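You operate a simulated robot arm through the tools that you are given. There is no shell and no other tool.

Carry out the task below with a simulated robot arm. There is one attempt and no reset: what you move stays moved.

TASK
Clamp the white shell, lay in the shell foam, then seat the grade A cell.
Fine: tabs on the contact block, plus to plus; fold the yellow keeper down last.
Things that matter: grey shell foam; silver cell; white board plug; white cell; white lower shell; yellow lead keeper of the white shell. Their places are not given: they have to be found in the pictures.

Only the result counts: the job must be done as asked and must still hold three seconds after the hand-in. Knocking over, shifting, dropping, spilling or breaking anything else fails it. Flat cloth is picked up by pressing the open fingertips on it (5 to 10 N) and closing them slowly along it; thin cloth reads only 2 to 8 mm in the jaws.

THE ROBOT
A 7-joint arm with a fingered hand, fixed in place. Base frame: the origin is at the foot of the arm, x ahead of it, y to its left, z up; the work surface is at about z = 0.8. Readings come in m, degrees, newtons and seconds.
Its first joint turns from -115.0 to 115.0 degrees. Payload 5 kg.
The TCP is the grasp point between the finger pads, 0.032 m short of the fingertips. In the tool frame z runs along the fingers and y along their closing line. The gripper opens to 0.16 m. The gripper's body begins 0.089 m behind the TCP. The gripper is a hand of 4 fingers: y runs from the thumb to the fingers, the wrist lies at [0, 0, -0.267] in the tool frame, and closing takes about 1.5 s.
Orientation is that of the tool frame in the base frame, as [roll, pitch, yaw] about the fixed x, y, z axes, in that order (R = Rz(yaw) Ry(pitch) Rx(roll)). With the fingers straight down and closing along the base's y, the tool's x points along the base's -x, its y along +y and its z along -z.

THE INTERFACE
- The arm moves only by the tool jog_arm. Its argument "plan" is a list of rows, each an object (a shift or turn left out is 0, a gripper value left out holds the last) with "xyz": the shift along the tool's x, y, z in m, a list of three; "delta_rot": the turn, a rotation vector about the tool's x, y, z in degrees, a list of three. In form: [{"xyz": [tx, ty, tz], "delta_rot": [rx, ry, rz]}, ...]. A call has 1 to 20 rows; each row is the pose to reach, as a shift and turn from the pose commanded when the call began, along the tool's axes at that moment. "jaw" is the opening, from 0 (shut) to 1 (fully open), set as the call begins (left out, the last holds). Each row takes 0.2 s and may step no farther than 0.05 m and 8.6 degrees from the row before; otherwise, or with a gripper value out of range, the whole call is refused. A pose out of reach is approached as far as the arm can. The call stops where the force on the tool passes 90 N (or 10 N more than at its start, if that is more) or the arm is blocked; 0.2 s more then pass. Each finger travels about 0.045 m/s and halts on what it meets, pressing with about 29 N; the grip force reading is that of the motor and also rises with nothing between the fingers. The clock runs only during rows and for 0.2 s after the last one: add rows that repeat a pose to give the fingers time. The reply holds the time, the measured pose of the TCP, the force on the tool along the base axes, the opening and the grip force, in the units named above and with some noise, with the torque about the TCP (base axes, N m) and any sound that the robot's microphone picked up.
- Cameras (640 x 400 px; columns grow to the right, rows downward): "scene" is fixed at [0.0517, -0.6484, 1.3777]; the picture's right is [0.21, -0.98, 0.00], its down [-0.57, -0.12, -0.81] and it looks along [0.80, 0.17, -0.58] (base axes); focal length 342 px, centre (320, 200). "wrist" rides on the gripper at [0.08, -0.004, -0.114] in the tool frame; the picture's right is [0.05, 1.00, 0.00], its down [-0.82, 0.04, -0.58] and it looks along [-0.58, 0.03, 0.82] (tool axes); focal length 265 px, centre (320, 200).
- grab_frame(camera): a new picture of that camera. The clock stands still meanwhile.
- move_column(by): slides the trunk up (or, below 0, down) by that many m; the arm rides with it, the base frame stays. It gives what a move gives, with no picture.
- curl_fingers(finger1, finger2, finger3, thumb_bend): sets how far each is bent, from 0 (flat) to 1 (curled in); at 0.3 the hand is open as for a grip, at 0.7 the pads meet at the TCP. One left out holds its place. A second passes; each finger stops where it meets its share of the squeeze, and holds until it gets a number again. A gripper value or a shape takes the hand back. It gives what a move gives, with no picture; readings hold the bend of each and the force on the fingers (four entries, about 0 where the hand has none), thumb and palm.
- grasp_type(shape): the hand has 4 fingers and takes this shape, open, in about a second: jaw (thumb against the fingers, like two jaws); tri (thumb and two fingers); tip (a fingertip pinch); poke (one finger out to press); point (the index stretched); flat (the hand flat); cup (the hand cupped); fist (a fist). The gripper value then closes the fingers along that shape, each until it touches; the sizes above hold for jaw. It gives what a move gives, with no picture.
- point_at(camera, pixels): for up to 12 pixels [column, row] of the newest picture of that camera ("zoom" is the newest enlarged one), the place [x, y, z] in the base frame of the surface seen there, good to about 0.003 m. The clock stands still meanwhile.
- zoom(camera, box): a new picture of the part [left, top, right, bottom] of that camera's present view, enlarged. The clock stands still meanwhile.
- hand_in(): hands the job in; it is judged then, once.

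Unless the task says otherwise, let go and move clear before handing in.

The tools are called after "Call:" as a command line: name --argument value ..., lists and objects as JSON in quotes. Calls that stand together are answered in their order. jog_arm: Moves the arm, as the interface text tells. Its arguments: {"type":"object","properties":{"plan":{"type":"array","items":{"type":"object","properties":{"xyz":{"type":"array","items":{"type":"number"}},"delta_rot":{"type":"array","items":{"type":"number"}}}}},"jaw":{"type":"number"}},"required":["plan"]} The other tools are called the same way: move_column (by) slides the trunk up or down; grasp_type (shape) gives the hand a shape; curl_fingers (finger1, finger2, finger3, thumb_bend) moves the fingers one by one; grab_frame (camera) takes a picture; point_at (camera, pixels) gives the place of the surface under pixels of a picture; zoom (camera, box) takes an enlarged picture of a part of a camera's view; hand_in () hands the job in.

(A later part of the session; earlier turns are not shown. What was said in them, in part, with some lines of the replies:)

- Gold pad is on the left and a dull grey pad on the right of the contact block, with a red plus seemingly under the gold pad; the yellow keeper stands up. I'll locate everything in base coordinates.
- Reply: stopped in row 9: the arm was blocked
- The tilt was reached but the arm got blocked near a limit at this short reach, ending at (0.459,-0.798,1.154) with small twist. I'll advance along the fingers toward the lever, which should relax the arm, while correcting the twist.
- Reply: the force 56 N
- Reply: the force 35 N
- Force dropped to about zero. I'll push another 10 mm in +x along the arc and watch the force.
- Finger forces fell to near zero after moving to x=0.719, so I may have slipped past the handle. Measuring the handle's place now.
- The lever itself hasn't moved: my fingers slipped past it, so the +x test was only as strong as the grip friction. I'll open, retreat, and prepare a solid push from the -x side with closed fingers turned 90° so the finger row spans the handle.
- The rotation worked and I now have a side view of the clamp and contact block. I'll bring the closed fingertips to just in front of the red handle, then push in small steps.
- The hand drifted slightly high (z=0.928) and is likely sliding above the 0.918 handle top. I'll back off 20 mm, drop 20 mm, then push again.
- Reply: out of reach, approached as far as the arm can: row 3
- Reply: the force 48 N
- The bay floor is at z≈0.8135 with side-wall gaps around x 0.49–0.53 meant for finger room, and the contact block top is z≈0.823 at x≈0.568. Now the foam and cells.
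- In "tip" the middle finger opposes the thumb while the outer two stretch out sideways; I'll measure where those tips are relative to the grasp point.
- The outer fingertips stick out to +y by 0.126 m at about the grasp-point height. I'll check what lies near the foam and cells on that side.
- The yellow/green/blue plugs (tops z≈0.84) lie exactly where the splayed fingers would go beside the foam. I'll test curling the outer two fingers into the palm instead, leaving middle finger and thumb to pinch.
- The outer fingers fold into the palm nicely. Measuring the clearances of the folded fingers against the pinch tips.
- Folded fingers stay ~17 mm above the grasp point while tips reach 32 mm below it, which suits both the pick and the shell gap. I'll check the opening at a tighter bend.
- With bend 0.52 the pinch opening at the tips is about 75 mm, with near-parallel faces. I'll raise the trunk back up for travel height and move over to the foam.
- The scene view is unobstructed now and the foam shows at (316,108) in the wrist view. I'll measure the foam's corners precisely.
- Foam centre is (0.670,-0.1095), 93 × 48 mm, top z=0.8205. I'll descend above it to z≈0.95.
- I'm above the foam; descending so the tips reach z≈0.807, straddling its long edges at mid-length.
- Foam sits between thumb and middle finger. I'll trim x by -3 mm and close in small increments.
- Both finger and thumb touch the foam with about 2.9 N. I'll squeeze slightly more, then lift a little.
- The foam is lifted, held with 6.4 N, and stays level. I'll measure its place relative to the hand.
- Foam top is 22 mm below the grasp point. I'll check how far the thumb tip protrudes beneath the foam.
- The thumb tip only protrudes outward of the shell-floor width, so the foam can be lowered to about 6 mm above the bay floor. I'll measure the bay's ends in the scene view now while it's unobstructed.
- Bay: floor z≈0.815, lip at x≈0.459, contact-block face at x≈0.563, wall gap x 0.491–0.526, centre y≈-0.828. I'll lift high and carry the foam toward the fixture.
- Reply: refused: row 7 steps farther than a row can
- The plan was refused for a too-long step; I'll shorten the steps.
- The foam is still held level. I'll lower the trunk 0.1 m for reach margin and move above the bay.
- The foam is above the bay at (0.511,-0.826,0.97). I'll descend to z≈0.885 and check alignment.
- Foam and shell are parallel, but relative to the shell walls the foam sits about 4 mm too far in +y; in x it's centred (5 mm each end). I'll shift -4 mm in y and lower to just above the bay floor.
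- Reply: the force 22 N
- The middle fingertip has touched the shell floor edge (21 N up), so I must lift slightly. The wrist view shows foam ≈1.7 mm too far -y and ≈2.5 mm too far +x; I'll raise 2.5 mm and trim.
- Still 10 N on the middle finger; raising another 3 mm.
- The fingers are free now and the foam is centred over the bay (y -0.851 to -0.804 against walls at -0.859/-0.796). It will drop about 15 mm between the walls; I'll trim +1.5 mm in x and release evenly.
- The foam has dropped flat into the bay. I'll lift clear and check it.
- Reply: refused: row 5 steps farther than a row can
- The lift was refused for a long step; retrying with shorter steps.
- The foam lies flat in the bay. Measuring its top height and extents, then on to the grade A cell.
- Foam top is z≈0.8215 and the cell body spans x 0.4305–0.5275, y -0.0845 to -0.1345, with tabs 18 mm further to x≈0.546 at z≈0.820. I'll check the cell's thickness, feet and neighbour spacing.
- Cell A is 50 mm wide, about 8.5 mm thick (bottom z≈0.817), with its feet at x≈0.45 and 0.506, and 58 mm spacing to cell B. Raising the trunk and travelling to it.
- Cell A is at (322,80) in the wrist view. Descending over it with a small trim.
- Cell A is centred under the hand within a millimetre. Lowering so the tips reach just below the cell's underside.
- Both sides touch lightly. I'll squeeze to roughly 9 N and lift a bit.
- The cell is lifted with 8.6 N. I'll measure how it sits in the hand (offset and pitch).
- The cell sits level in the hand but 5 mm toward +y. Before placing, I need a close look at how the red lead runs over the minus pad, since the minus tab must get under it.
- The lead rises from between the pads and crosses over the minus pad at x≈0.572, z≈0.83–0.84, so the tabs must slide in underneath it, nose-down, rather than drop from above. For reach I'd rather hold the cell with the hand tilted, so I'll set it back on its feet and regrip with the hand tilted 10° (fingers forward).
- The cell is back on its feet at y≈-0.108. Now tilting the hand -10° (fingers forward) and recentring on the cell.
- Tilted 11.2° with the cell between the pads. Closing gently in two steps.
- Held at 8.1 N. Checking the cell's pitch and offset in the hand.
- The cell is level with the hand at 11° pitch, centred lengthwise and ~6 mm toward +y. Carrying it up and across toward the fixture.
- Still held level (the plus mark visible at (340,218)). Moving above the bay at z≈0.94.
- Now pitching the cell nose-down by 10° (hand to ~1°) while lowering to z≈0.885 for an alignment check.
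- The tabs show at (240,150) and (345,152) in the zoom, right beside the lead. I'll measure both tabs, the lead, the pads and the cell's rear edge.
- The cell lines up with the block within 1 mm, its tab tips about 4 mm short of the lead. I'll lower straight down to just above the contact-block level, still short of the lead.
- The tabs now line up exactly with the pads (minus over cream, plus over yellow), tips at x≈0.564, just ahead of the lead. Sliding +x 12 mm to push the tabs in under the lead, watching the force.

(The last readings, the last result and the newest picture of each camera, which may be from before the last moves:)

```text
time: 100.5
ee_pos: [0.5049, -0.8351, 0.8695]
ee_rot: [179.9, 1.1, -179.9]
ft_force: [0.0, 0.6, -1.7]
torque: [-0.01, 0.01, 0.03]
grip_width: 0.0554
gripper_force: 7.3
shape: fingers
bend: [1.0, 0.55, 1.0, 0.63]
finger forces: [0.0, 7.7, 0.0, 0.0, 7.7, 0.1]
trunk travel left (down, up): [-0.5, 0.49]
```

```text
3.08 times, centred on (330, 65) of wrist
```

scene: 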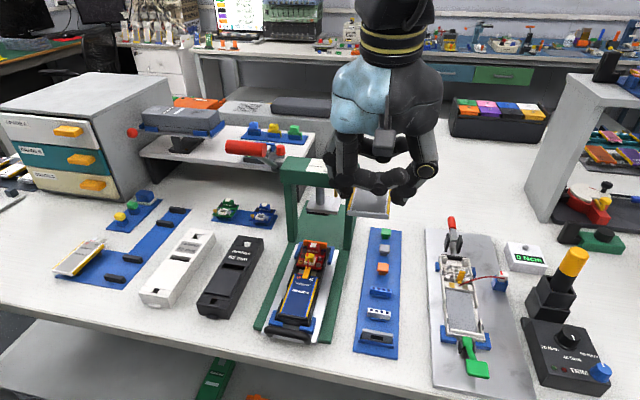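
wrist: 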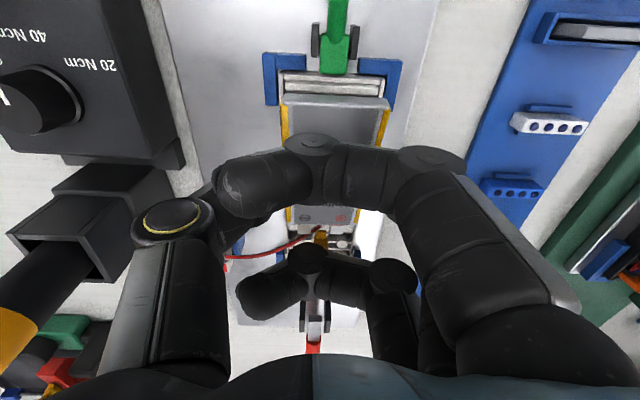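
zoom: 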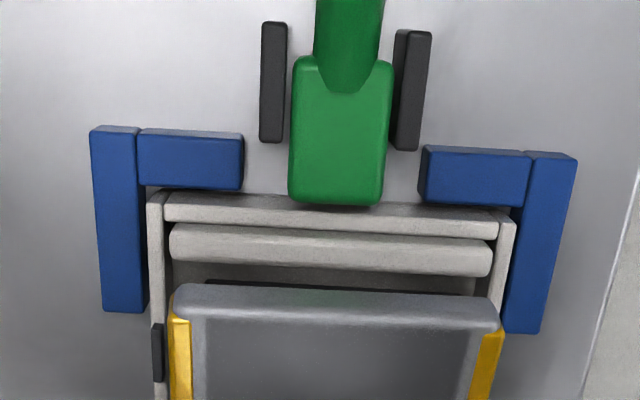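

No resistance, and the tabs sit over the pads with the lead just above the minus tab's far corner. Sliding the last 6 mm.

Call:
jog_arm --plan '[{"xyz": [-0.002, 0.0005, 0]}, {"xyz": [-0.004, 0.0005, 0]}, {"xyz": [-0.0062, 0.0005, 0]}, {"xyz": [-0.0062, 0.0005, 0]}]'

Call:
zoom --camera "wrist" --box '[280, 210, 370, 260]'

Call:
zoom --camera "wrist" --box '[240, 0, 420, 130]'

Call:
zoom --camera "scene" --box '[430, 240, 510, 350]'

```text
time: 101.5
ee_pos: [0.5103, -0.8339, 0.8691]
ee_rot: [179.9, 1.1, 180.0]
ft_force: [-0.3, 0.4, -0.9]
torque: [0.02, 0.02, 0.01]
grip_width: 0.0551
gripper_force: 7.9
shape: fingers
bend: [1.0, 0.55, 1.0, 0.63]
finger forces: [0.1, 7.7, 0.1, 0.0, 7.8, 0.1]
trunk travel left (down, up): [-0.5, 0.49]
```

```text
7.11 times, centred on (325, 235) of wrist
```

zoom: 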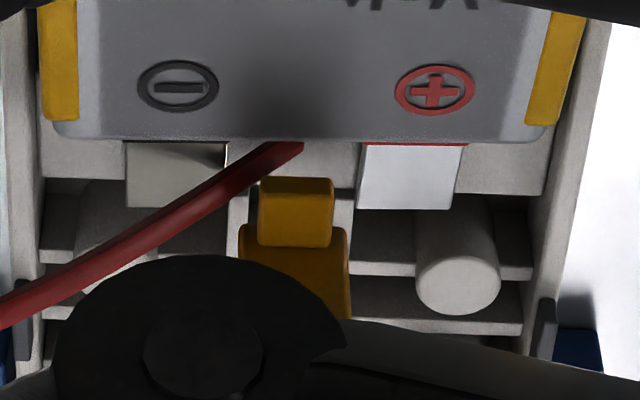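

```text
3.08 times, centred on (330, 65) of wrist
```

zoom: 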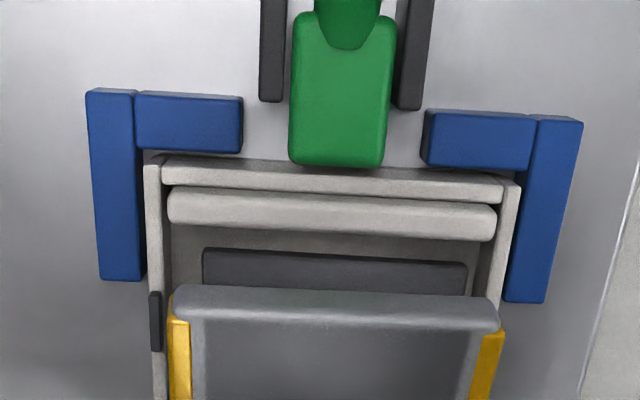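

```text
3.64 times, centred on (470, 295) of scene
```

zoom: 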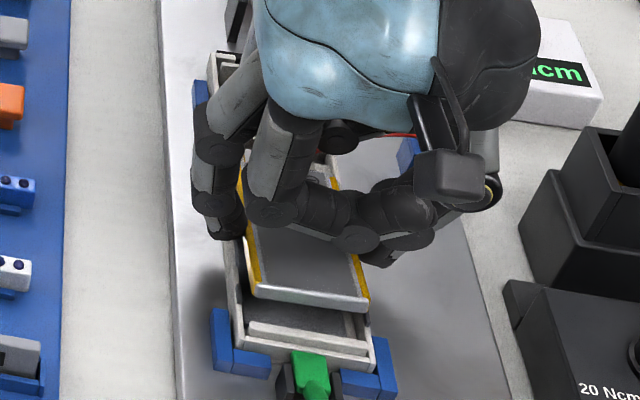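

The tabs are fully under the lead and past the pads, the cell front is ~3 mm short of the block face, and the rear has cleared the front lip. Now levelling the cell down onto the foam in coordinated steps.

Call:
jog_arm --plan '[{"xyz": [0.0014, 0, 0.0034], "delta_rot": [0, -2.5, 0]}, {"xyz": [0.0027, 0, 0.0068], "delta_rot": [0, -5, 0]}, {"xyz": [0.0036, 0, 0.0088], "delta_rot": [0, -6.5, 0]}, {"xyz": [0.0044, 0, 0.0105], "delta_rot": [0, -8, 0]}, {"xyz": [0.0044, 0, 0.0105], "delta_rot": [0, -8, 0]}]'

Call:
zoom --camera "wrist" --box '[280, 190, 370, 240]'

Call:
zoom --camera "wrist" --box '[240, 0, 420, 130]'

Call:
zoom --camera "scene" --box '[430, 240, 510, 350]'

```text
time: 102.7
ee_pos: [0.5066, -0.835, 0.8579]
ee_rot: [180.0, 9.1, -180.0]
ft_force: [-4.7, 0.6, -0.9]
torque: [0.01, 0.13, 0.08]
grip_width: 0.055
gripper_force: 8.2
shape: fingers
bend: [1.0, 0.55, 1.0, 0.63]
finger forces: [0.0, 7.7, 0.0, 0.0, 7.8, 0.0]
trunk travel left (down, up): [-0.5, 0.49]
```

```text
7.11 times, centred on (325, 215) of wrist
```

zoom: 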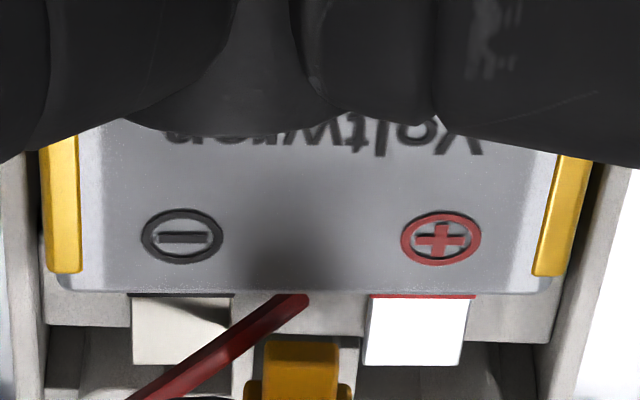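

```text
3.08 times, centred on (330, 65) of wrist
```

zoom: 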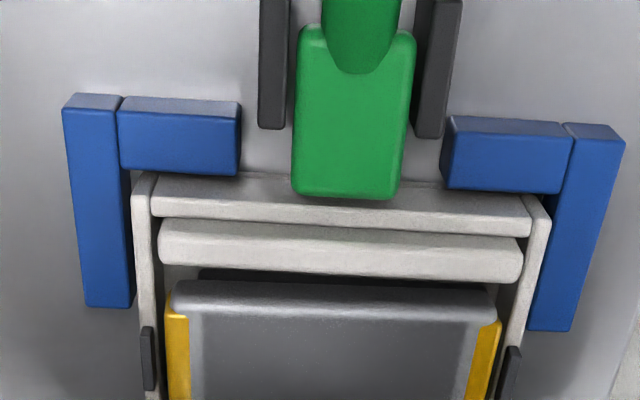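

```text
3.64 times, centred on (470, 295) of scene
```

zoom: 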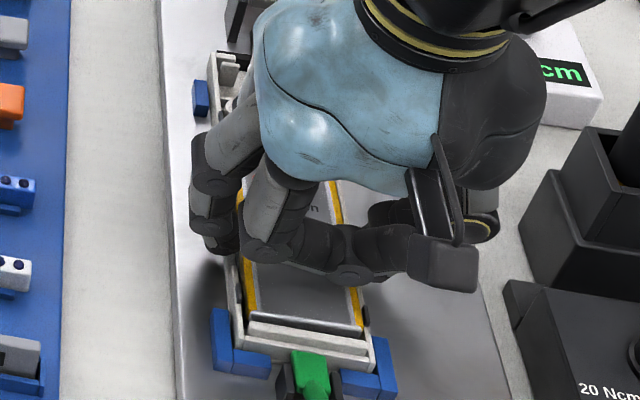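

A small -4.7 N push in x says the cell's front is just touching the block face. I'll back off ~1.2 mm and finish levelling.

Call:
jog_arm --plan '[{"xyz": [0.0012, 0, -0.0002]}, {"xyz": [0.0022, 0, 0.0008], "delta_rot": [0, -1, 0]}, {"xyz": [0.0024, 0, 0.0016], "delta_rot": [0, -2, 0]}, {"xyz": [0.0024, 0, 0.0016], "delta_rot": [0, -2, 0]}]'

Call:
zoom --camera "wrist" --box '[280, 190, 370, 240]'

Call:
zoom --camera "wrist" --box '[240, 0, 420, 130]'

```text
time: 103.7
ee_pos: [0.5051, -0.8341, 0.8574]
ee_rot: [180.0, 11.1, 179.9]
ft_force: [-3.7, -0.1, 0.5]
torque: [0.03, 0.09, 0.11]
grip_width: 0.0548
gripper_force: 7.6
shape: fingers
bend: [1.0, 0.55, 1.0, 0.63]
finger forces: [0.1, 7.8, 0.0, 0.1, 7.8, 0.0]
trunk travel left (down, up): [-0.5, 0.49]
```

```text
7.11 times, centred on (325, 215) of wrist
```

zoom: 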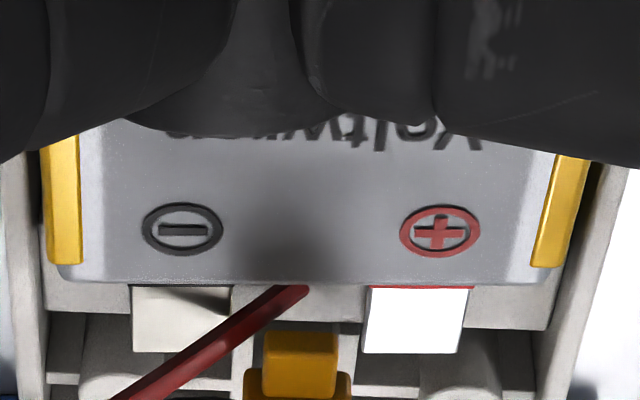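

```text
3.08 times, centred on (330, 65) of wrist
```

zoom: 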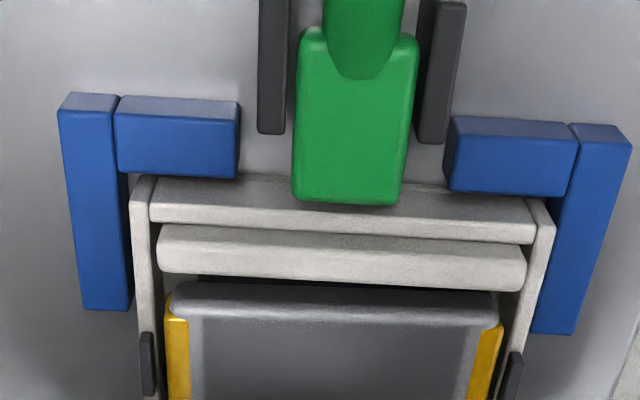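

The residual x-force acts at the +y finger's position (torques put it at y≈-0.804, z≈0.83), so it's the middle finger brushing the wall end, not the cell. I'll shift back 1 mm and lower 1.5 mm to lay the cell on the foam.

Call:
jog_arm --plan '[{"xyz": [0.001, 0, -0.0002]}, {"xyz": [0.0013, 0, 0.0006]}, {"xyz": [0.0013, 0, 0.0013]}, {"xyz": [0.0013, 0, 0.0013]}]'

Call:
zoom --camera "wrist" --box '[280, 190, 370, 240]'

Call:
zoom --camera "scene" --box '[430, 240, 510, 350]'

```text
time: 104.7
ee_pos: [0.5037, -0.8337, 0.8554]
ee_rot: [180.0, 11.1, -179.9]
ft_force: [-0.4, 0.6, 4.3]
torque: [0.15, 0.02, 0.0]
grip_width: 0.055
gripper_force: 7.6
shape: fingers
bend: [1.0, 0.55, 1.0, 0.63]
finger forces: [0.0, 8.2, 0.1, 0.1, 7.7, 0.1]
trunk travel left (down, up): [-0.5, 0.49]
```

```text
7.11 times, centred on (325, 215) of wrist
```

zoom: 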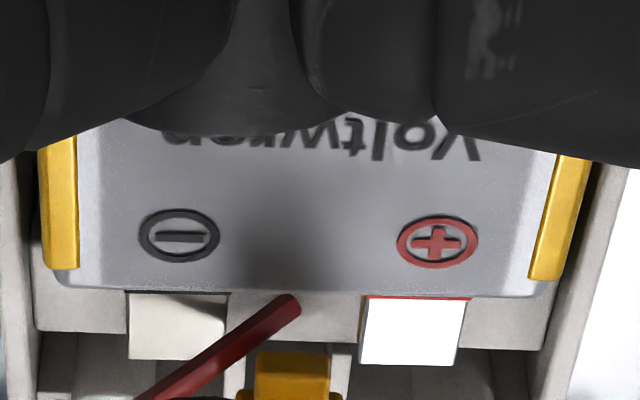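

```text
3.64 times, centred on (470, 295) of scene
```

zoom: 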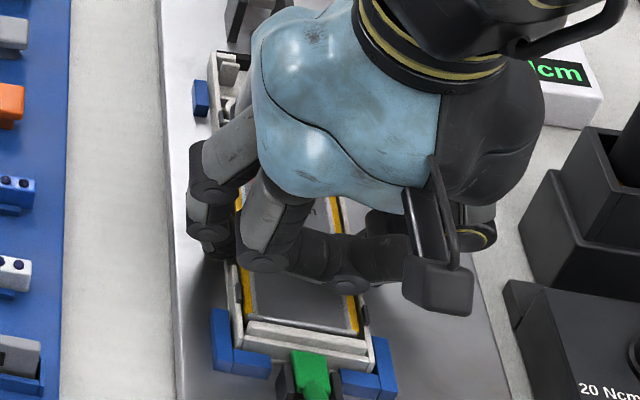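

The middle fingertip now rests lightly on the shell floor (4 N) and the cell is down at foam level, tabs over the pads. Releasing.

Call:
curl_fingers --finger2 0.52 --thumb_bend 0.54

Call:
zoom --camera "wrist" --box '[280, 190, 370, 240]'

Call:
zoom --camera "wrist" --box '[240, 0, 420, 130]'

```text
time: 105.7
ee_pos: [0.5039, -0.8339, 0.8545]
ee_rot: [-180.0, 11.0, 180.0]
ft_force: [0.9, -0.4, 0.4]
torque: [0.02, 0.04, -0.01]
grip_width: 0.0592
gripper_force: 0.1
shape: fingers
bend: [1.0, 0.52, 1.0, 0.54]
finger forces: [0.0, 0.0, 0.0, 0.0, 0.0, 0.1]
trunk travel left (down, up): [-0.5, 0.49]
```

```text
7.11 times, centred on (325, 215) of wrist
```

zoom: 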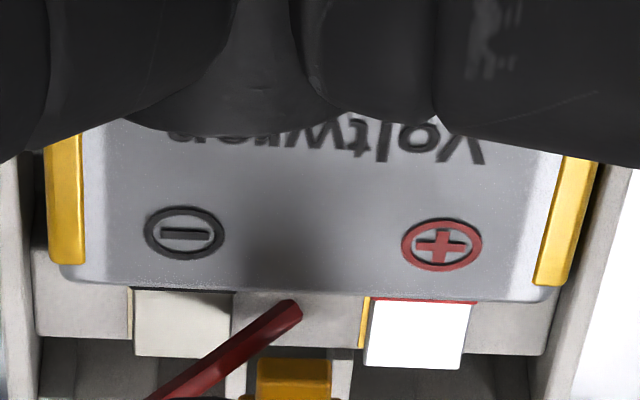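

```text
3.08 times, centred on (330, 65) of wrist
```

zoom: 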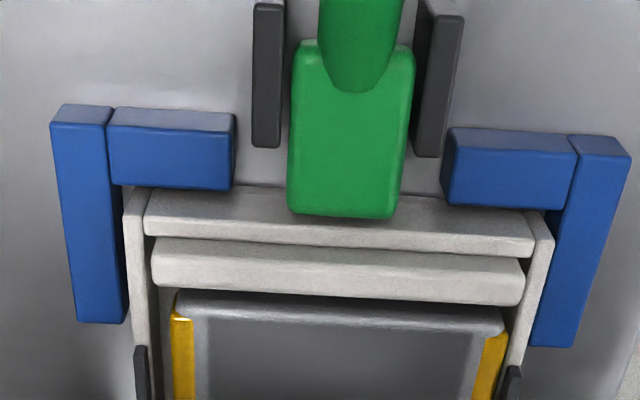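

The cell is free and seated, tabs on their pads (a sliver of gold visible at (363,320), about 1 mm shift). I'll open a little more and lift straight up.

Call:
curl_fingers --finger2 0.49 --thumb_bend 0.5

Call:
jog_arm --plan '[{"xyz": [-0.001, 0, -0.005]}, {"xyz": [-0.003, 0, -0.0147]}, {"xyz": [-0.0076, 0, -0.0393]}, {"xyz": [-0.0153, 0, -0.0785]}, {"xyz": [-0.023, 0, -0.118]}, {"xyz": [-0.023, 0, -0.118]}]'

Call:
grab_frame --camera "wrist"

Call:
zoom --camera "scene" --box '[430, 240, 510, 350]'

```text
time: 106.7
ee_pos: [0.5046, -0.8342, 0.8549]
ee_rot: [179.9, 11.0, -180.0]
ft_force: [0.5, 0.3, 0.1]
torque: [0.02, -0.01, 0.01]
grip_width: 0.0618
gripper_force: 0.1
shape: fingers
bend: [1.0, 0.49, 1.0, 0.5]
finger forces: [0.0, 0.0, 0.1, 0.0, 0.0, 0.1]
trunk travel left (down, up): [-0.5, 0.49]
```

```text
time: 108.1
ee_pos: [0.5062, -0.8371, 0.9754]
ee_rot: [-180.0, 11.1, 180.0]
ft_force: [0.4, 0.8, -0.1]
torque: [-0.01, 0.0, 0.0]
grip_width: 0.0621
gripper_force: 0.0
shape: fingers
bend: [1.0, 0.49, 1.0, 0.5]
finger forces: [0.1, 0.0, 0.0, 0.0, 0.1, 0.0]
trunk travel left (down, up): [-0.5, 0.49]
```

```text
taken
```

wrist: 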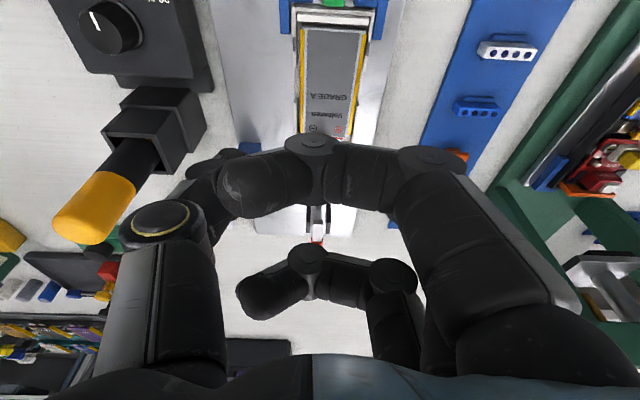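

```text
3.64 times, centred on (470, 295) of scene
```

zoom: 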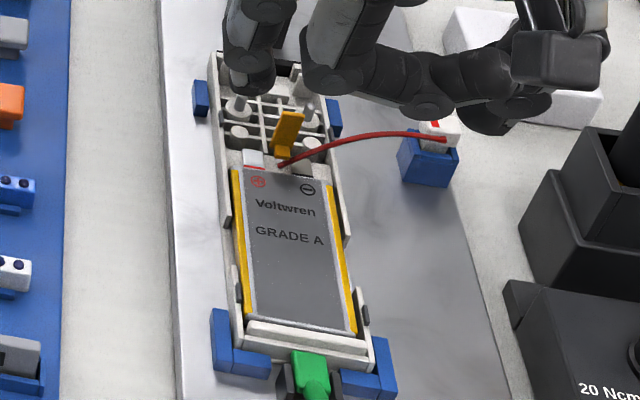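

The grade A cell is in the bay with tabs at the contact block and the lead still above. I'll zoom in and measure whether it is level and the tabs rest on the pads.

Call:
zoom --camera "scene" --box '[450, 262, 500, 302]'

Call:
point_at --camera "zoom" --pixels '[[95, 205], [85, 190], [225, 255], [215, 225], [60, 280], [285, 310], [120, 270], [250, 290], [165, 235], [190, 130], [175, 215], [100, 180]]'

Call:
zoom --camera "scene" --box '[435, 275, 505, 345]'

Call:
point_at --camera "zoom" --pixels '[[210, 70], [350, 110], [220, 300], [350, 320], [280, 200], [180, 80], [400, 110], [300, 320], [230, 330], [200, 200], [390, 240]]'

```text
10.00 times, centred on (475, 282) of scene
```

zoom: 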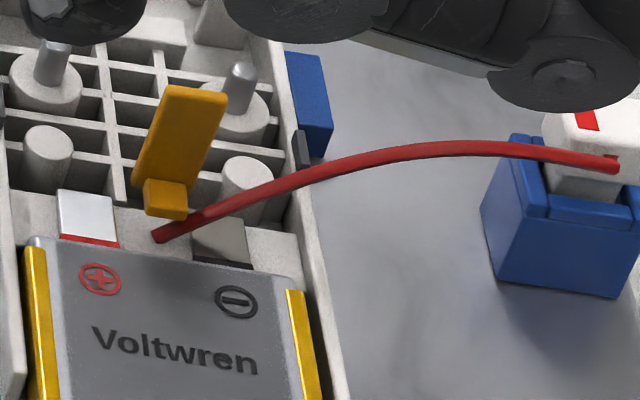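

```text
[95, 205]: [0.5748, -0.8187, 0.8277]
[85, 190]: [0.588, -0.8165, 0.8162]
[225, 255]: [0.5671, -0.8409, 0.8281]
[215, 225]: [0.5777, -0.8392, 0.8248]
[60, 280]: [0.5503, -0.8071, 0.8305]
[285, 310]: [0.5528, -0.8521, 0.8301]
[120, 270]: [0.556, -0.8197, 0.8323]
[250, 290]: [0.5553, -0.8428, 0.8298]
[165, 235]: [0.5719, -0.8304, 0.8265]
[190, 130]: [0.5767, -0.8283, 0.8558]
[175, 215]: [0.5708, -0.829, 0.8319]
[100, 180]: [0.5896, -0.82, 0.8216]
```

```text
5.71 times, centred on (470, 310) of scene
```

zoom: 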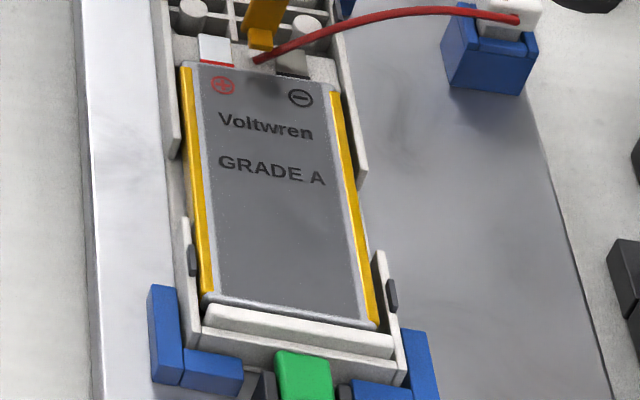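

```text
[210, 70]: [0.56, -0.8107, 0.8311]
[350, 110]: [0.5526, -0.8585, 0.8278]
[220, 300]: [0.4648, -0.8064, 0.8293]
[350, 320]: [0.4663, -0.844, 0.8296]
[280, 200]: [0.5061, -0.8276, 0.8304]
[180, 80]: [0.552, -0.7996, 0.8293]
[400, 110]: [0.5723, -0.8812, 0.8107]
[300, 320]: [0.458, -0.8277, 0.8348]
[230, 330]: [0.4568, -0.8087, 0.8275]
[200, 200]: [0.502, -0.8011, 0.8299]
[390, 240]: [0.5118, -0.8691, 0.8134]
```

The cell is level (top z≈0.830 at both ends) with both tabs covering their pads and the lead lying above. Next is the keeper; I'll move the hand up and aside and measure the keeper, pins and lead around it.

Call:
jog_arm --plan '[{"xyz": [0.01, 0.02, -0.03]}, {"xyz": [0.03, 0.05, -0.06]}, {"xyz": [0.05, 0.08, -0.09]}, {"xyz": [0.06, 0.11, -0.11]}, {"xyz": [0.06, 0.11, -0.11]}]'

Call:
zoom --camera "scene" --box '[450, 250, 500, 290]'

Call:
point_at --camera "zoom" --pixels '[[195, 208], [220, 215], [180, 240], [165, 280], [155, 300], [165, 320], [140, 290], [55, 170], [240, 195], [50, 245], [245, 280], [110, 230]]'

Call:
grab_frame --camera "wrist"

```text
time: 109.3
ee_pos: [0.4247, -0.7254, 1.0733]
ee_rot: [-180.0, 11.2, -180.0]
ft_force: [0.3, -0.6, 0.3]
torque: [-0.02, 0.0, 0.01]
grip_width: 0.0619
gripper_force: 0.0
shape: fingers
bend: [1.0, 0.49, 1.0, 0.5]
finger forces: [0.0, 0.1, 0.0, 0.0, 0.1, 0.0]
trunk travel left (down, up): [-0.5, 0.49]
```

```text
10.00 times, centred on (475, 270) of scene
```

zoom: 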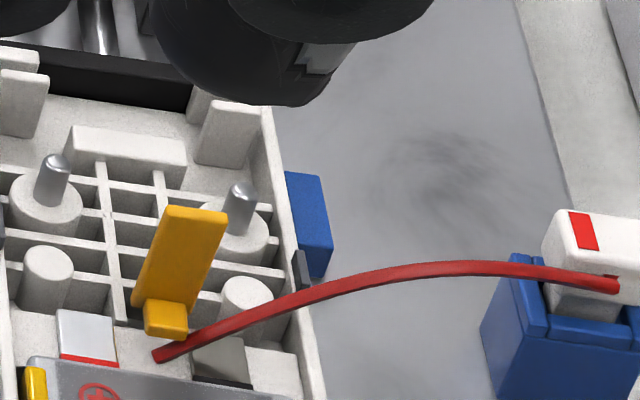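

```text
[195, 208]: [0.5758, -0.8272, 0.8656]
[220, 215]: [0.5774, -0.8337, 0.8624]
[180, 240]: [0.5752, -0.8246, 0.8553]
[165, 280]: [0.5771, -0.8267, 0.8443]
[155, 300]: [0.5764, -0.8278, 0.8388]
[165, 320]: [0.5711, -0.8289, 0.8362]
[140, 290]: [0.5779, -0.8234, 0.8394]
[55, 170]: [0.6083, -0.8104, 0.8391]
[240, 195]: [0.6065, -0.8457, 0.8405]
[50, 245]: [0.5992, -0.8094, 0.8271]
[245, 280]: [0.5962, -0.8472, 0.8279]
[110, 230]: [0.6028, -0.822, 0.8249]
```

```text
taken
```

wrist: 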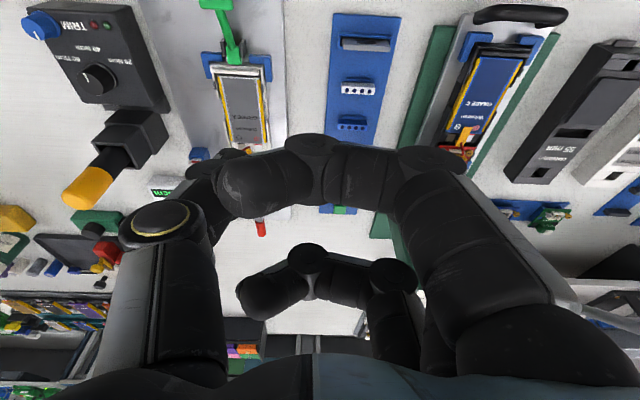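

Keeper: plate face at x≈0.5765, y -0.823 to -0.834, top z≈0.866, hinged near z≈0.835; the pins behind are at x≈0.607. I'll curl all three fingers and use the thumb alone as a narrow pusher, so the hand stays on the +y side away from lead and plug.

Call:
curl_fingers --finger1 1.0 --finger2 1.0 --finger3 1.0 --thumb_bend 0.5

Call:
jog_arm --plan '[{"xyz": [0, 0.01, 0], "delta_rot": [0, -6, 0]}, {"xyz": [0, 0.02, 0], "delta_rot": [0, -12, 0]}, {"xyz": [0, 0.03, 0], "delta_rot": [0, -19, 0]}, {"xyz": [0, 0.03, 0], "delta_rot": [0, -19, 0]}]'

Call:
grab_frame --camera "wrist"

Call:
zoom --camera "scene" --box '[340, 50, 540, 250]'

```text
time: 110.3
ee_pos: [0.4248, -0.7258, 1.0724]
ee_rot: [-180.0, 11.1, 179.9]
ft_force: [0.8, -0.9, 0.5]
torque: [0.01, 0.01, 0.04]
grip_width: 0.0622
gripper_force: 0.0
shape: fingers
bend: [1.0, 1.0, 1.0, 0.5]
finger forces: [0.1, 0.0, 0.0, 0.1, 0.0, 0.0]
trunk travel left (down, up): [-0.5, 0.49]
```

```text
time: 111.3
ee_pos: [0.4252, -0.695, 1.0731]
ee_rot: [-180.0, 30.1, -179.9]
ft_force: [0.5, 0.3, -0.7]
torque: [0.01, -0.01, -0.02]
grip_width: 0.062
gripper_force: 0.0
shape: fingers
bend: [1.0, 1.0, 1.0, 0.5]
finger forces: [0.0, 0.0, 0.1, 0.0, 0.1, 0.0]
trunk travel left (down, up): [-0.5, 0.49]
```

```text
taken
```

wrist: 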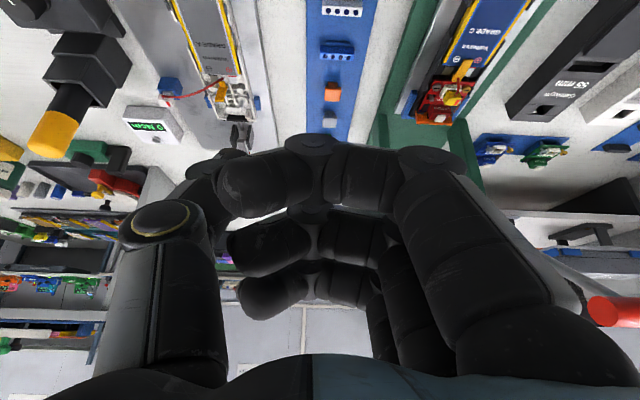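

```text
2.00 times, centred on (440, 150) of scene
```

zoom: 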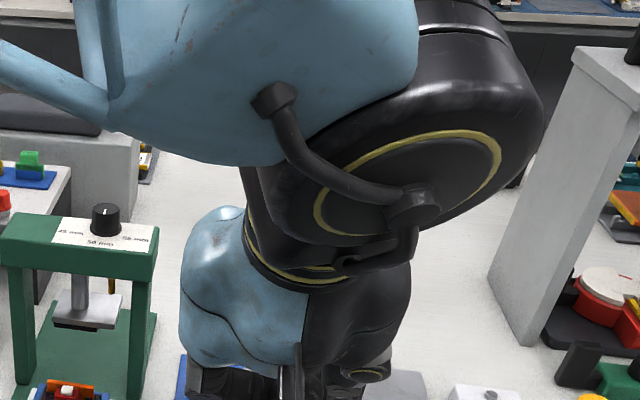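

The hand is at 30° tilt with only the thumb extended. Moving to a point above and behind the keeper (thumb tip at about (0.60,-0.8255,0.90)).

Call:
curl_fingers --thumb_bend 0.58

Call:
jog_arm --plan '[{"xyz": [-0.0107, -0.016, 0.035]}, {"xyz": [-0.0215, -0.032, 0.07]}, {"xyz": [-0.0322, -0.048, 0.105]}, {"xyz": [-0.043, -0.064, 0.14]}, {"xyz": [-0.0537, -0.08, 0.175]}, {"xyz": [-0.0645, -0.0965, 0.2104]}, {"xyz": [-0.0645, -0.0965, 0.2104]}]'

Call:
grab_frame --camera "wrist"

Call:
grab_frame --camera "scene"

```text
time: 112.3
ee_pos: [0.4254, -0.6947, 1.0723]
ee_rot: [180.0, 30.2, 180.0]
ft_force: [0.5, -1.0, -0.8]
torque: [0.0, 0.02, -0.04]
grip_width: 0.0576
gripper_force: 0.1
shape: fingers
bend: [1.0, 1.0, 1.0, 0.57]
finger forces: [0.1, 0.1, 0.0, 0.1, 0.0, 0.0]
trunk travel left (down, up): [-0.5, 0.49]
```

```text
time: 113.9
ee_pos: [0.585, -0.7921, 0.9206]
ee_rot: [179.9, 30.0, 180.0]
ft_force: [-0.1, -1.2, -1.0]
torque: [0.01, 0.0, 0.03]
grip_width: 0.0573
gripper_force: 0.2
shape: fingers
bend: [1.0, 1.0, 1.0, 0.57]
finger forces: [0.0, 0.1, 0.0, 0.0, 0.0, 0.1]
trunk travel left (down, up): [-0.5, 0.49]
```

```text
taken
```

wrist: 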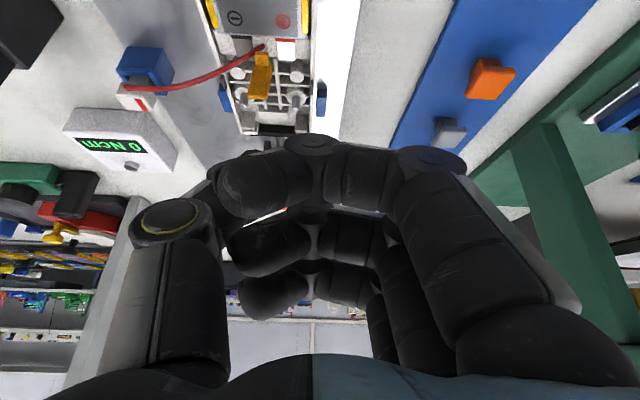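

```text
taken
```

scene: 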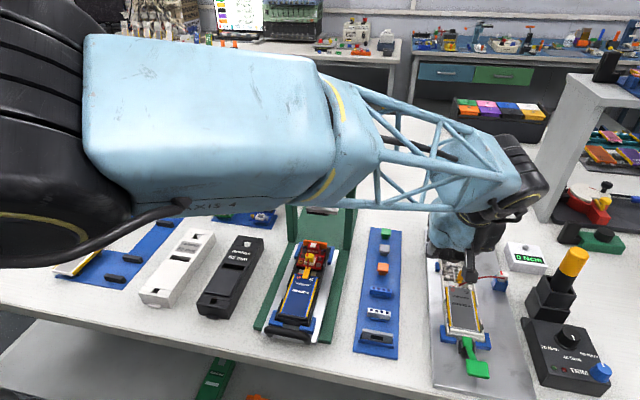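

Call:
zoom --camera "wrist" --box '[180, 30, 360, 180]'

Call:
zoom --camera "scene" --box '[430, 200, 530, 310]'

```text
2.67 times, centred on (270, 105) of wrist
```

zoom: 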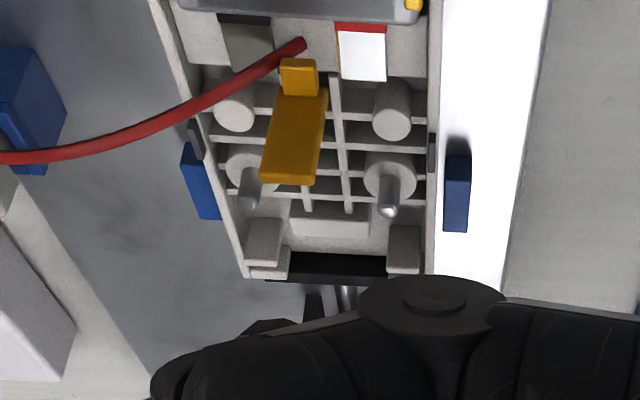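

```text
3.64 times, centred on (480, 255) of scene
```

zoom: 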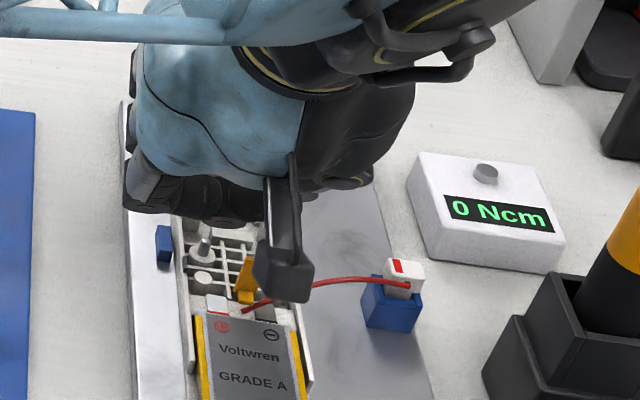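

The thumb tip (dark edge at (265,325) in the zoom) is lined up in y with the keeper. Lowering it behind the keeper at x≈0.606, between the two pins.

Call:
jog_arm --plan '[{"xyz": [-0.006, 0, 0.004]}, {"xyz": [0.0, 0, 0.014]}, {"xyz": [0.007, 0, 0.027]}, {"xyz": [0.0156, 0, 0.0421]}, {"xyz": [0.0156, 0, 0.0421]}]'

Call:
zoom --camera "wrist" --box '[180, 30, 360, 180]'

Call:
zoom --camera "scene" --box '[430, 220, 510, 310]'

```text
time: 115.1
ee_pos: [0.5929, -0.7929, 0.8788]
ee_rot: [-180.0, 30.1, 180.0]
ft_force: [-0.2, 0.0, -0.3]
torque: [0.03, 0.0, -0.01]
grip_width: 0.0573
gripper_force: 0.0
shape: fingers
bend: [1.0, 1.0, 1.0, 0.57]
finger forces: [0.0, 0.0, 0.0, 0.0, 0.1, 0.0]
trunk travel left (down, up): [-0.5, 0.49]
```

```text
2.67 times, centred on (270, 105) of wrist
```

zoom: 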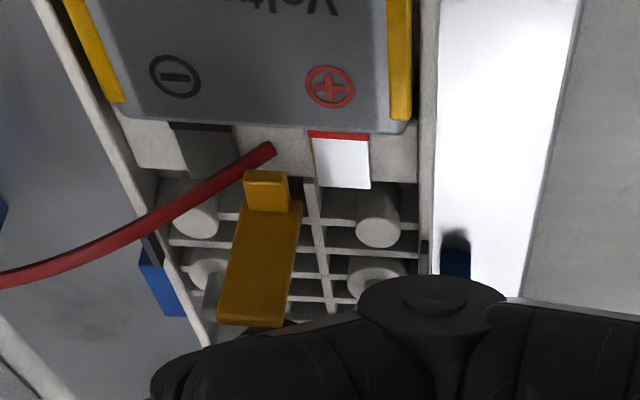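

```text
4.44 times, centred on (470, 265) of scene
```

zoom: 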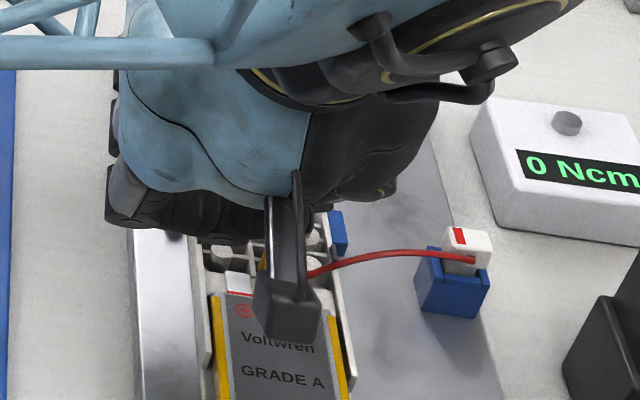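

The thumb tip is behind the keeper's top. Pulling gently toward -x to start folding it.

Call:
jog_arm --plan '[{"xyz": [0.006, 0, -0.004]}, {"xyz": [0.0139, 0, -0.0087]}, {"xyz": [0.0178, 0, -0.012]}, {"xyz": [0.0216, 0, -0.0155]}]'

Call:
zoom --camera "wrist" --box '[180, 30, 360, 180]'

```text
time: 116.1
ee_pos: [0.5669, -0.7915, 0.8808]
ee_rot: [-180.0, 30.1, 180.0]
ft_force: [0.7, -0.4, -0.2]
torque: [-0.02, -0.02, -0.01]
grip_width: 0.0574
gripper_force: 0.1
shape: fingers
bend: [1.0, 1.0, 1.0, 0.57]
finger forces: [0.0, 0.0, 0.0, 0.1, 0.2, 0.0]
trunk travel left (down, up): [-0.5, 0.49]
```

```text
2.67 times, centred on (270, 105) of wrist
```

zoom: 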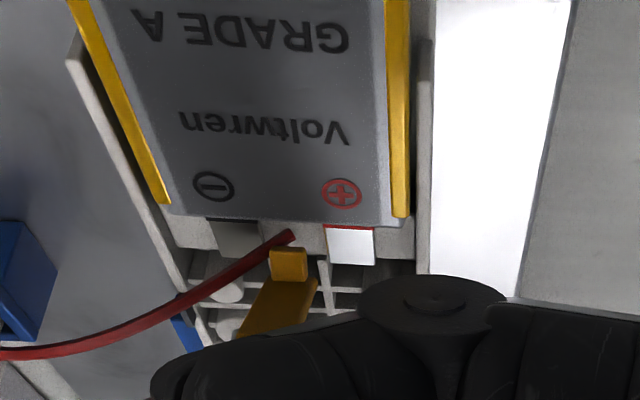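

Call:
point_at --camera "zoom" --pixels '[[288, 262], [290, 285], [270, 300], [250, 320], [300, 300], [270, 325], [290, 240]]'

Call:
zoom --camera "scene" --box '[440, 240, 500, 290]'

```text
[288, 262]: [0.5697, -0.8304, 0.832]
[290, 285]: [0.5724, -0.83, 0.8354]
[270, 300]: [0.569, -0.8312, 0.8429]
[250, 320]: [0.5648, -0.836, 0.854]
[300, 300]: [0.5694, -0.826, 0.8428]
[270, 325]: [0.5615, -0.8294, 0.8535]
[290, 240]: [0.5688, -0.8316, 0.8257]
```

```text
8.00 times, centred on (470, 265) of scene
```

zoom: 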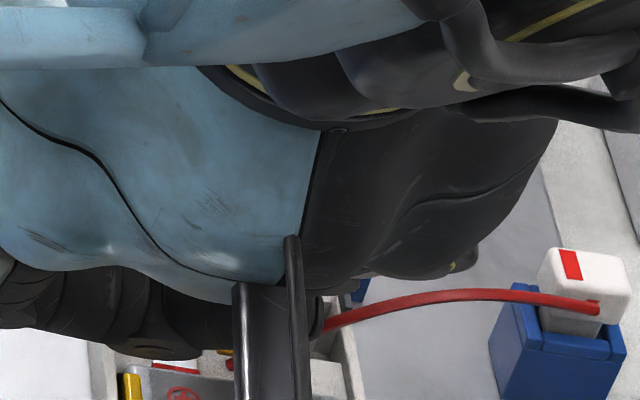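

The keeper is leaning about 31° toward the cell with hardly any force. Continuing along the arc.

Call:
jog_arm --plan '[{"xyz": [0.005, 0, -0.0031]}, {"xyz": [0.0096, 0, -0.0062]}, {"xyz": [0.0145, 0, -0.0051]}, {"xyz": [0.0194, 0, -0.004]}]'

Call:
zoom --camera "wrist" --box '[180, 40, 360, 190]'

```text
time: 117.1
ee_pos: [0.547, -0.7909, 0.8763]
ee_rot: [180.0, 30.0, -180.0]
ft_force: [-0.2, -0.3, -0.2]
torque: [0.0, 0.04, 0.02]
grip_width: 0.0576
gripper_force: 0.1
shape: fingers
bend: [1.0, 1.0, 1.0, 0.57]
finger forces: [0.0, 0.0, 0.0, 0.0, 0.0, 0.0]
trunk travel left (down, up): [-0.5, 0.49]
```

```text
2.67 times, centred on (270, 115) of wrist
```

zoom: 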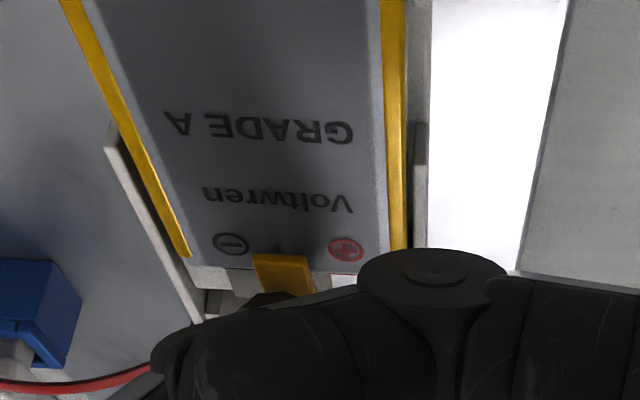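

Call:
point_at --camera "zoom" --pixels '[[262, 262], [283, 265], [305, 268], [283, 285], [300, 285], [270, 300], [230, 245], [345, 250]]'

```text
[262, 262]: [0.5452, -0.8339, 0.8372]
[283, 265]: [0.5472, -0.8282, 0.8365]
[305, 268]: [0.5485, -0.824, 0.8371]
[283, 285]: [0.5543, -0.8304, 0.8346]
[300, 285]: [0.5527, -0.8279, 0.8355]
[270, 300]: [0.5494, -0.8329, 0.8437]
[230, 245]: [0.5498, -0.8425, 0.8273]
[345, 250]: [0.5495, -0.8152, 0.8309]
```

The keeper is nearly flat (end at x≈0.545, z≈0.8365 vs cell top 0.830). Pressing down gently on it to finish the fold.

Call:
jog_arm --plan '[{"xyz": [0.0035, 0, 0.002]}, {"xyz": [0.0065, 0, 0.0045]}, {"xyz": [0.0085, 0, 0.0075]}, {"xyz": [0.0095, 0, 0.0092]}]'

Call:
zoom --camera "wrist" --box '[180, 40, 360, 190]'

```text
time: 118.1
ee_pos: [0.5466, -0.7911, 0.8717]
ee_rot: [-179.3, 30.5, -179.7]
ft_force: [5.1, -0.2, 54.5]
torque: [-2.5, -0.93, 0.21]
grip_width: 0.057
gripper_force: 26.9
shape: fingers
bend: [1.0, 1.0, 1.0, 0.59]
finger forces: [0.0, 0.1, 0.0, 0.0, 55.0, 0.0]
trunk travel left (down, up): [-0.5, 0.49]
```

```text
2.67 times, centred on (270, 115) of wrist
```

zoom: 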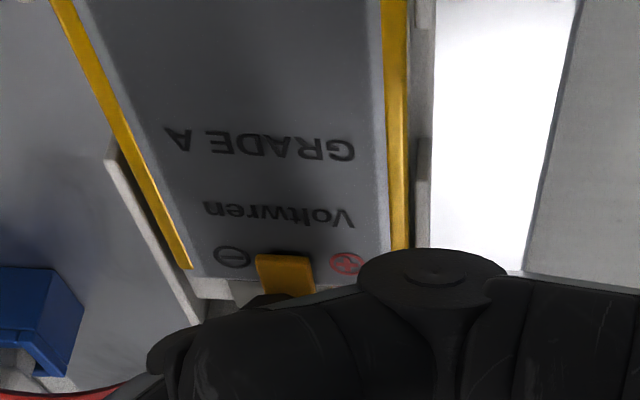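

That pressed with 55 N, so it is down hard against its stop; backing off upward right away.

Call:
jog_arm --plan '[{"xyz": [-0.003, 0, -0.005]}, {"xyz": [-0.01, 0, -0.0175]}, {"xyz": [-0.02, 0, -0.035]}, {"xyz": [-0.03, 0.0, -0.055]}, {"xyz": [-0.03, 0.0, -0.09]}, {"xyz": [-0.03, 0.0, -0.125]}, {"xyz": [-0.03, 0.0, -0.125]}]'

Call:
grab_frame --camera "wrist"

Call:
zoom --camera "wrist" --box '[200, 20, 340, 140]'

Call:
zoom --camera "scene" --box '[440, 240, 520, 310]'

```text
time: 119.7
ee_pos: [0.5092, -0.7925, 0.9872]
ee_rot: [179.9, 30.1, -179.9]
ft_force: [0.0, -0.4, -0.2]
torque: [0.0, 0.01, -0.01]
grip_width: 0.0571
gripper_force: 0.0
shape: fingers
bend: [1.0, 1.0, 1.0, 0.57]
finger forces: [0.0, 0.1, 0.0, 0.0, 0.1, 0.1]
trunk travel left (down, up): [-0.5, 0.49]
```

```text
taken
```

wrist: 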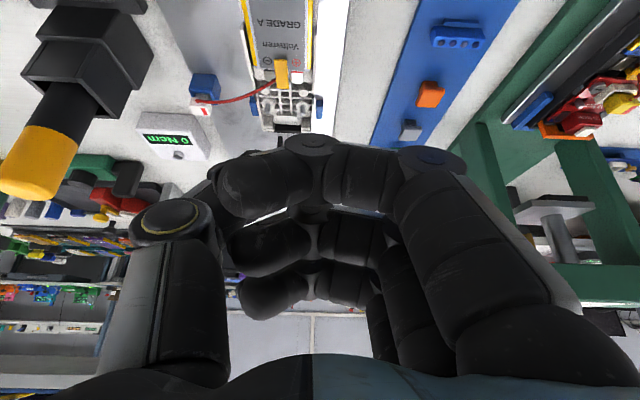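

```text
3.33 times, centred on (270, 80) of wrist
```

zoom: 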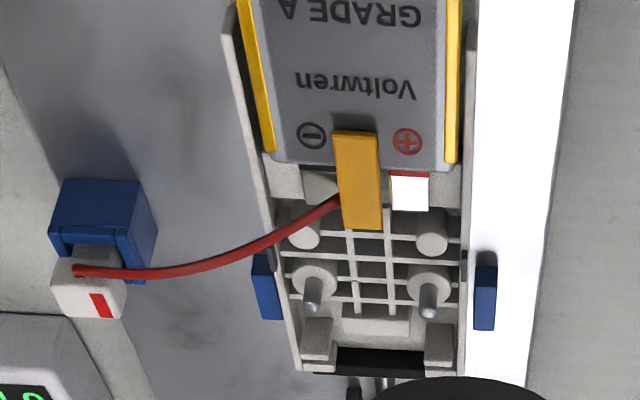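

```text
5.71 times, centred on (480, 275) of scene
```

zoom: 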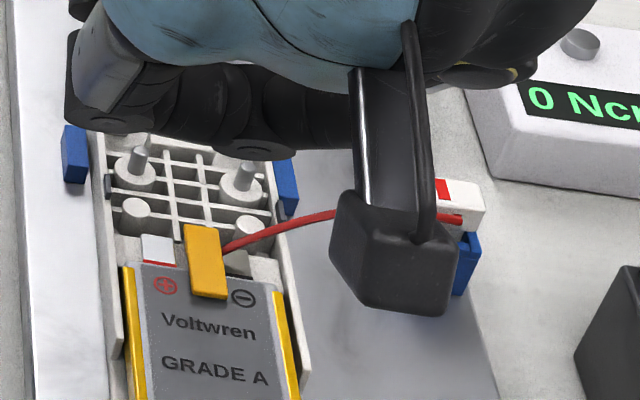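

The keeper now lies flat between the plus and minus marks, like the reference unit, and the lead and plug look undisturbed. I'll retreat fully and inspect everything.

Call:
jog_arm --plan '[{"xyz": [0.005, 0.02, -0.03]}, {"xyz": [0.01, 0.05, -0.06], "delta_rot": [0, 6, 0]}, {"xyz": [0.02, 0.09, -0.08], "delta_rot": [0, 12, 0]}, {"xyz": [0.03, 0.13, -0.1], "delta_rot": [0, 18, 0]}, {"xyz": [0.04, 0.17, -0.12], "delta_rot": [0, 24, 0]}, {"xyz": [0.04, 0.21, -0.13], "delta_rot": [0, 30, 0]}, {"xyz": [0.04, 0.25, -0.14], "delta_rot": [0, 30, 0]}, {"xyz": [0.04, 0.25, -0.14], "delta_rot": [0, 30, 0]}]'

Call:
grab_frame --camera "scene"

Call:
zoom --camera "scene" --box '[420, 210, 520, 350]'

Call:
zoom --camera "scene" --box '[445, 255, 505, 305]'

Call:
point_at --camera "zoom" --pixels '[[190, 220], [200, 260], [185, 185], [150, 200], [230, 250], [140, 270], [260, 300], [170, 330], [230, 330], [265, 190], [110, 200]]'

```text
time: 121.5
ee_pos: [0.4016, -0.5417, 1.0836]
ee_rot: [-180.0, 0.1, 179.9]
ft_force: [-0.2, 0.1, 0.0]
torque: [-0.05, 0.0, 0.02]
grip_width: 0.0573
gripper_force: 0.1
shape: fingers
bend: [1.0, 1.0, 1.0, 0.57]
finger forces: [0.1, 0.1, 0.0, 0.0, 0.0, 0.0]
trunk travel left (down, up): [-0.5, 0.49]
```

```text
taken
```

scene: 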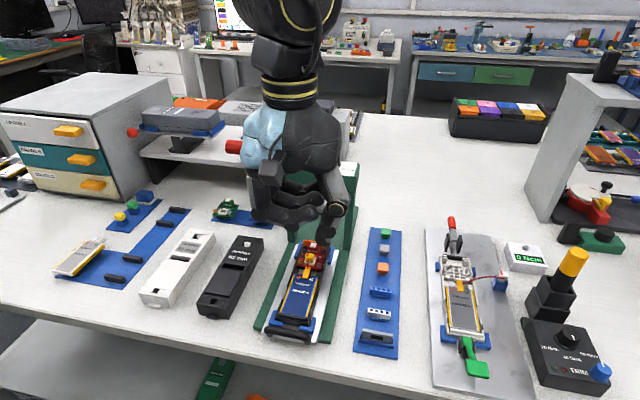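

```text
2.86 times, centred on (470, 280) of scene
```

zoom: 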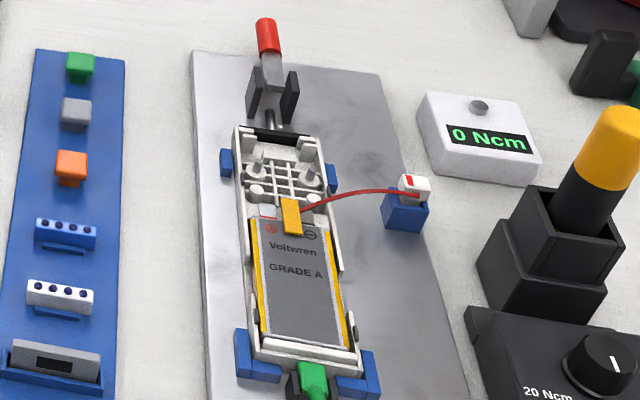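

```text
8.00 times, centred on (475, 280) of scene
```

zoom: 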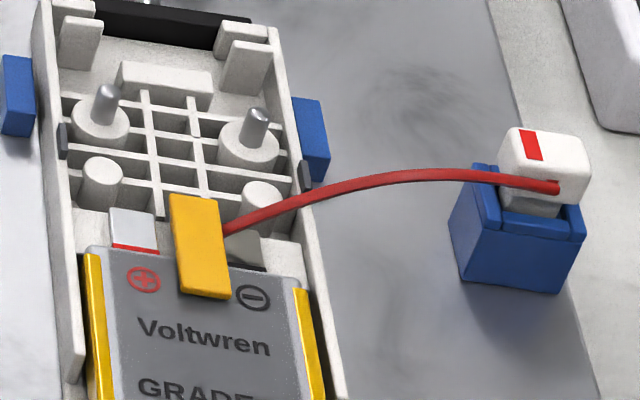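

```text
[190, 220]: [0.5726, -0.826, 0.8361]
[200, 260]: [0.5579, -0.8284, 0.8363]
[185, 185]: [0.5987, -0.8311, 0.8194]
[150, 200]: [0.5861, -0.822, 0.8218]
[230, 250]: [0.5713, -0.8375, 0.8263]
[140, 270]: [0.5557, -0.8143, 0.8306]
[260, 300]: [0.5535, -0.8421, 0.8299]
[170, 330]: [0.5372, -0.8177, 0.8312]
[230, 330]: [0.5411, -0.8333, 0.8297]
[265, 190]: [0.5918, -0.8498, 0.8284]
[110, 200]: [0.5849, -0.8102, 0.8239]
```

The keeper is flat (z≈0.836 at both ends), the cell level at z≈0.830, and the plug still in its holder. One last check of the clamp lever and the tab heights.

Call:
zoom --camera "scene" --box '[435, 205, 495, 265]'

Call:
point_at --camera "zoom" --pixels '[[185, 75], [195, 110], [205, 150], [210, 180], [215, 290], [215, 320], [215, 355]]'

Call:
zoom --camera "scene" --box '[455, 272, 485, 297]'

Call:
point_at --camera "zoom" --pixels '[[130, 150], [140, 170], [100, 140], [380, 220], [420, 230], [360, 210], [470, 220], [60, 160], [250, 150], [280, 280]]'

```text
6.67 times, centred on (465, 235) of scene
```

zoom: 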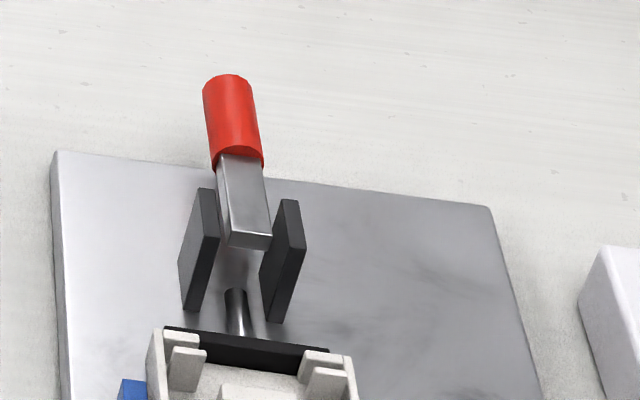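

```text
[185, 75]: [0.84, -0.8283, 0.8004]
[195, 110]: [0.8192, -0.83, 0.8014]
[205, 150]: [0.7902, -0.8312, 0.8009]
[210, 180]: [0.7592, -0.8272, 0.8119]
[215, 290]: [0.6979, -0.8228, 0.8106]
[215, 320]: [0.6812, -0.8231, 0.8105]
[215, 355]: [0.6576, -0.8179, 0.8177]
```

```text
16.00 times, centred on (470, 284) of scene
```

zoom: 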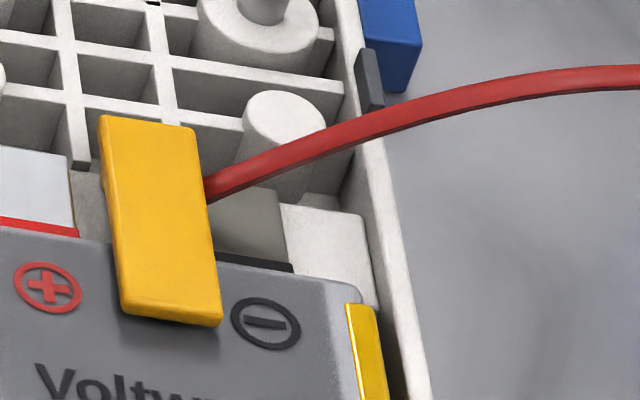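

```text
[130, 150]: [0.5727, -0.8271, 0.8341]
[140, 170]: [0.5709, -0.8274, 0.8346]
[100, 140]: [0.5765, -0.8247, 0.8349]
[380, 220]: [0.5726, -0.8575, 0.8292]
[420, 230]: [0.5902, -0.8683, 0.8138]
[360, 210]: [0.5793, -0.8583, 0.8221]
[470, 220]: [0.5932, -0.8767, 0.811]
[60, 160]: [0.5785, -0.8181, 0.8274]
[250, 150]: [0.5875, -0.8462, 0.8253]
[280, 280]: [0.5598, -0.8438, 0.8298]
```

The bar is tight on the shell with the red lever flat, the tabs cover their pads plus to plus, and the keeper is folded over the cell end. The hand is clear, so I'm handing in.

Call:
hand_in

```text
The job is handed in.
```

The white shell is clamped, the foam is in, the grade A cell is seated and the yellow keeper is folded down. I've handed the job in, and no result came back with it. My last pictures and measurements showed:

- **Clamp:** the red lever lies flat and the black bar is tight against the shell's back end. I left the green front lever alone. I took it for a release lever, but did not test it.
- **Foam:** the grey foam dropped the last 15 mm or so into the bay, because the fingertips met the shell floor first. It landed flat between the walls.
- **Cell:** the grade A cell lies level on the foam. Both tabs cover their contact pads, plus to plus, and pass under the red lead.
- **Keeper:** folded last, it lies flat over the cell's end between the plus and minus marks. My final push peaked at about 55 N, which was harder than I meant. Nothing looked moved or damaged afterwards.

The board plug is still in its holder and nothing else looked disturbed. The hand was open and clear at hand-in.
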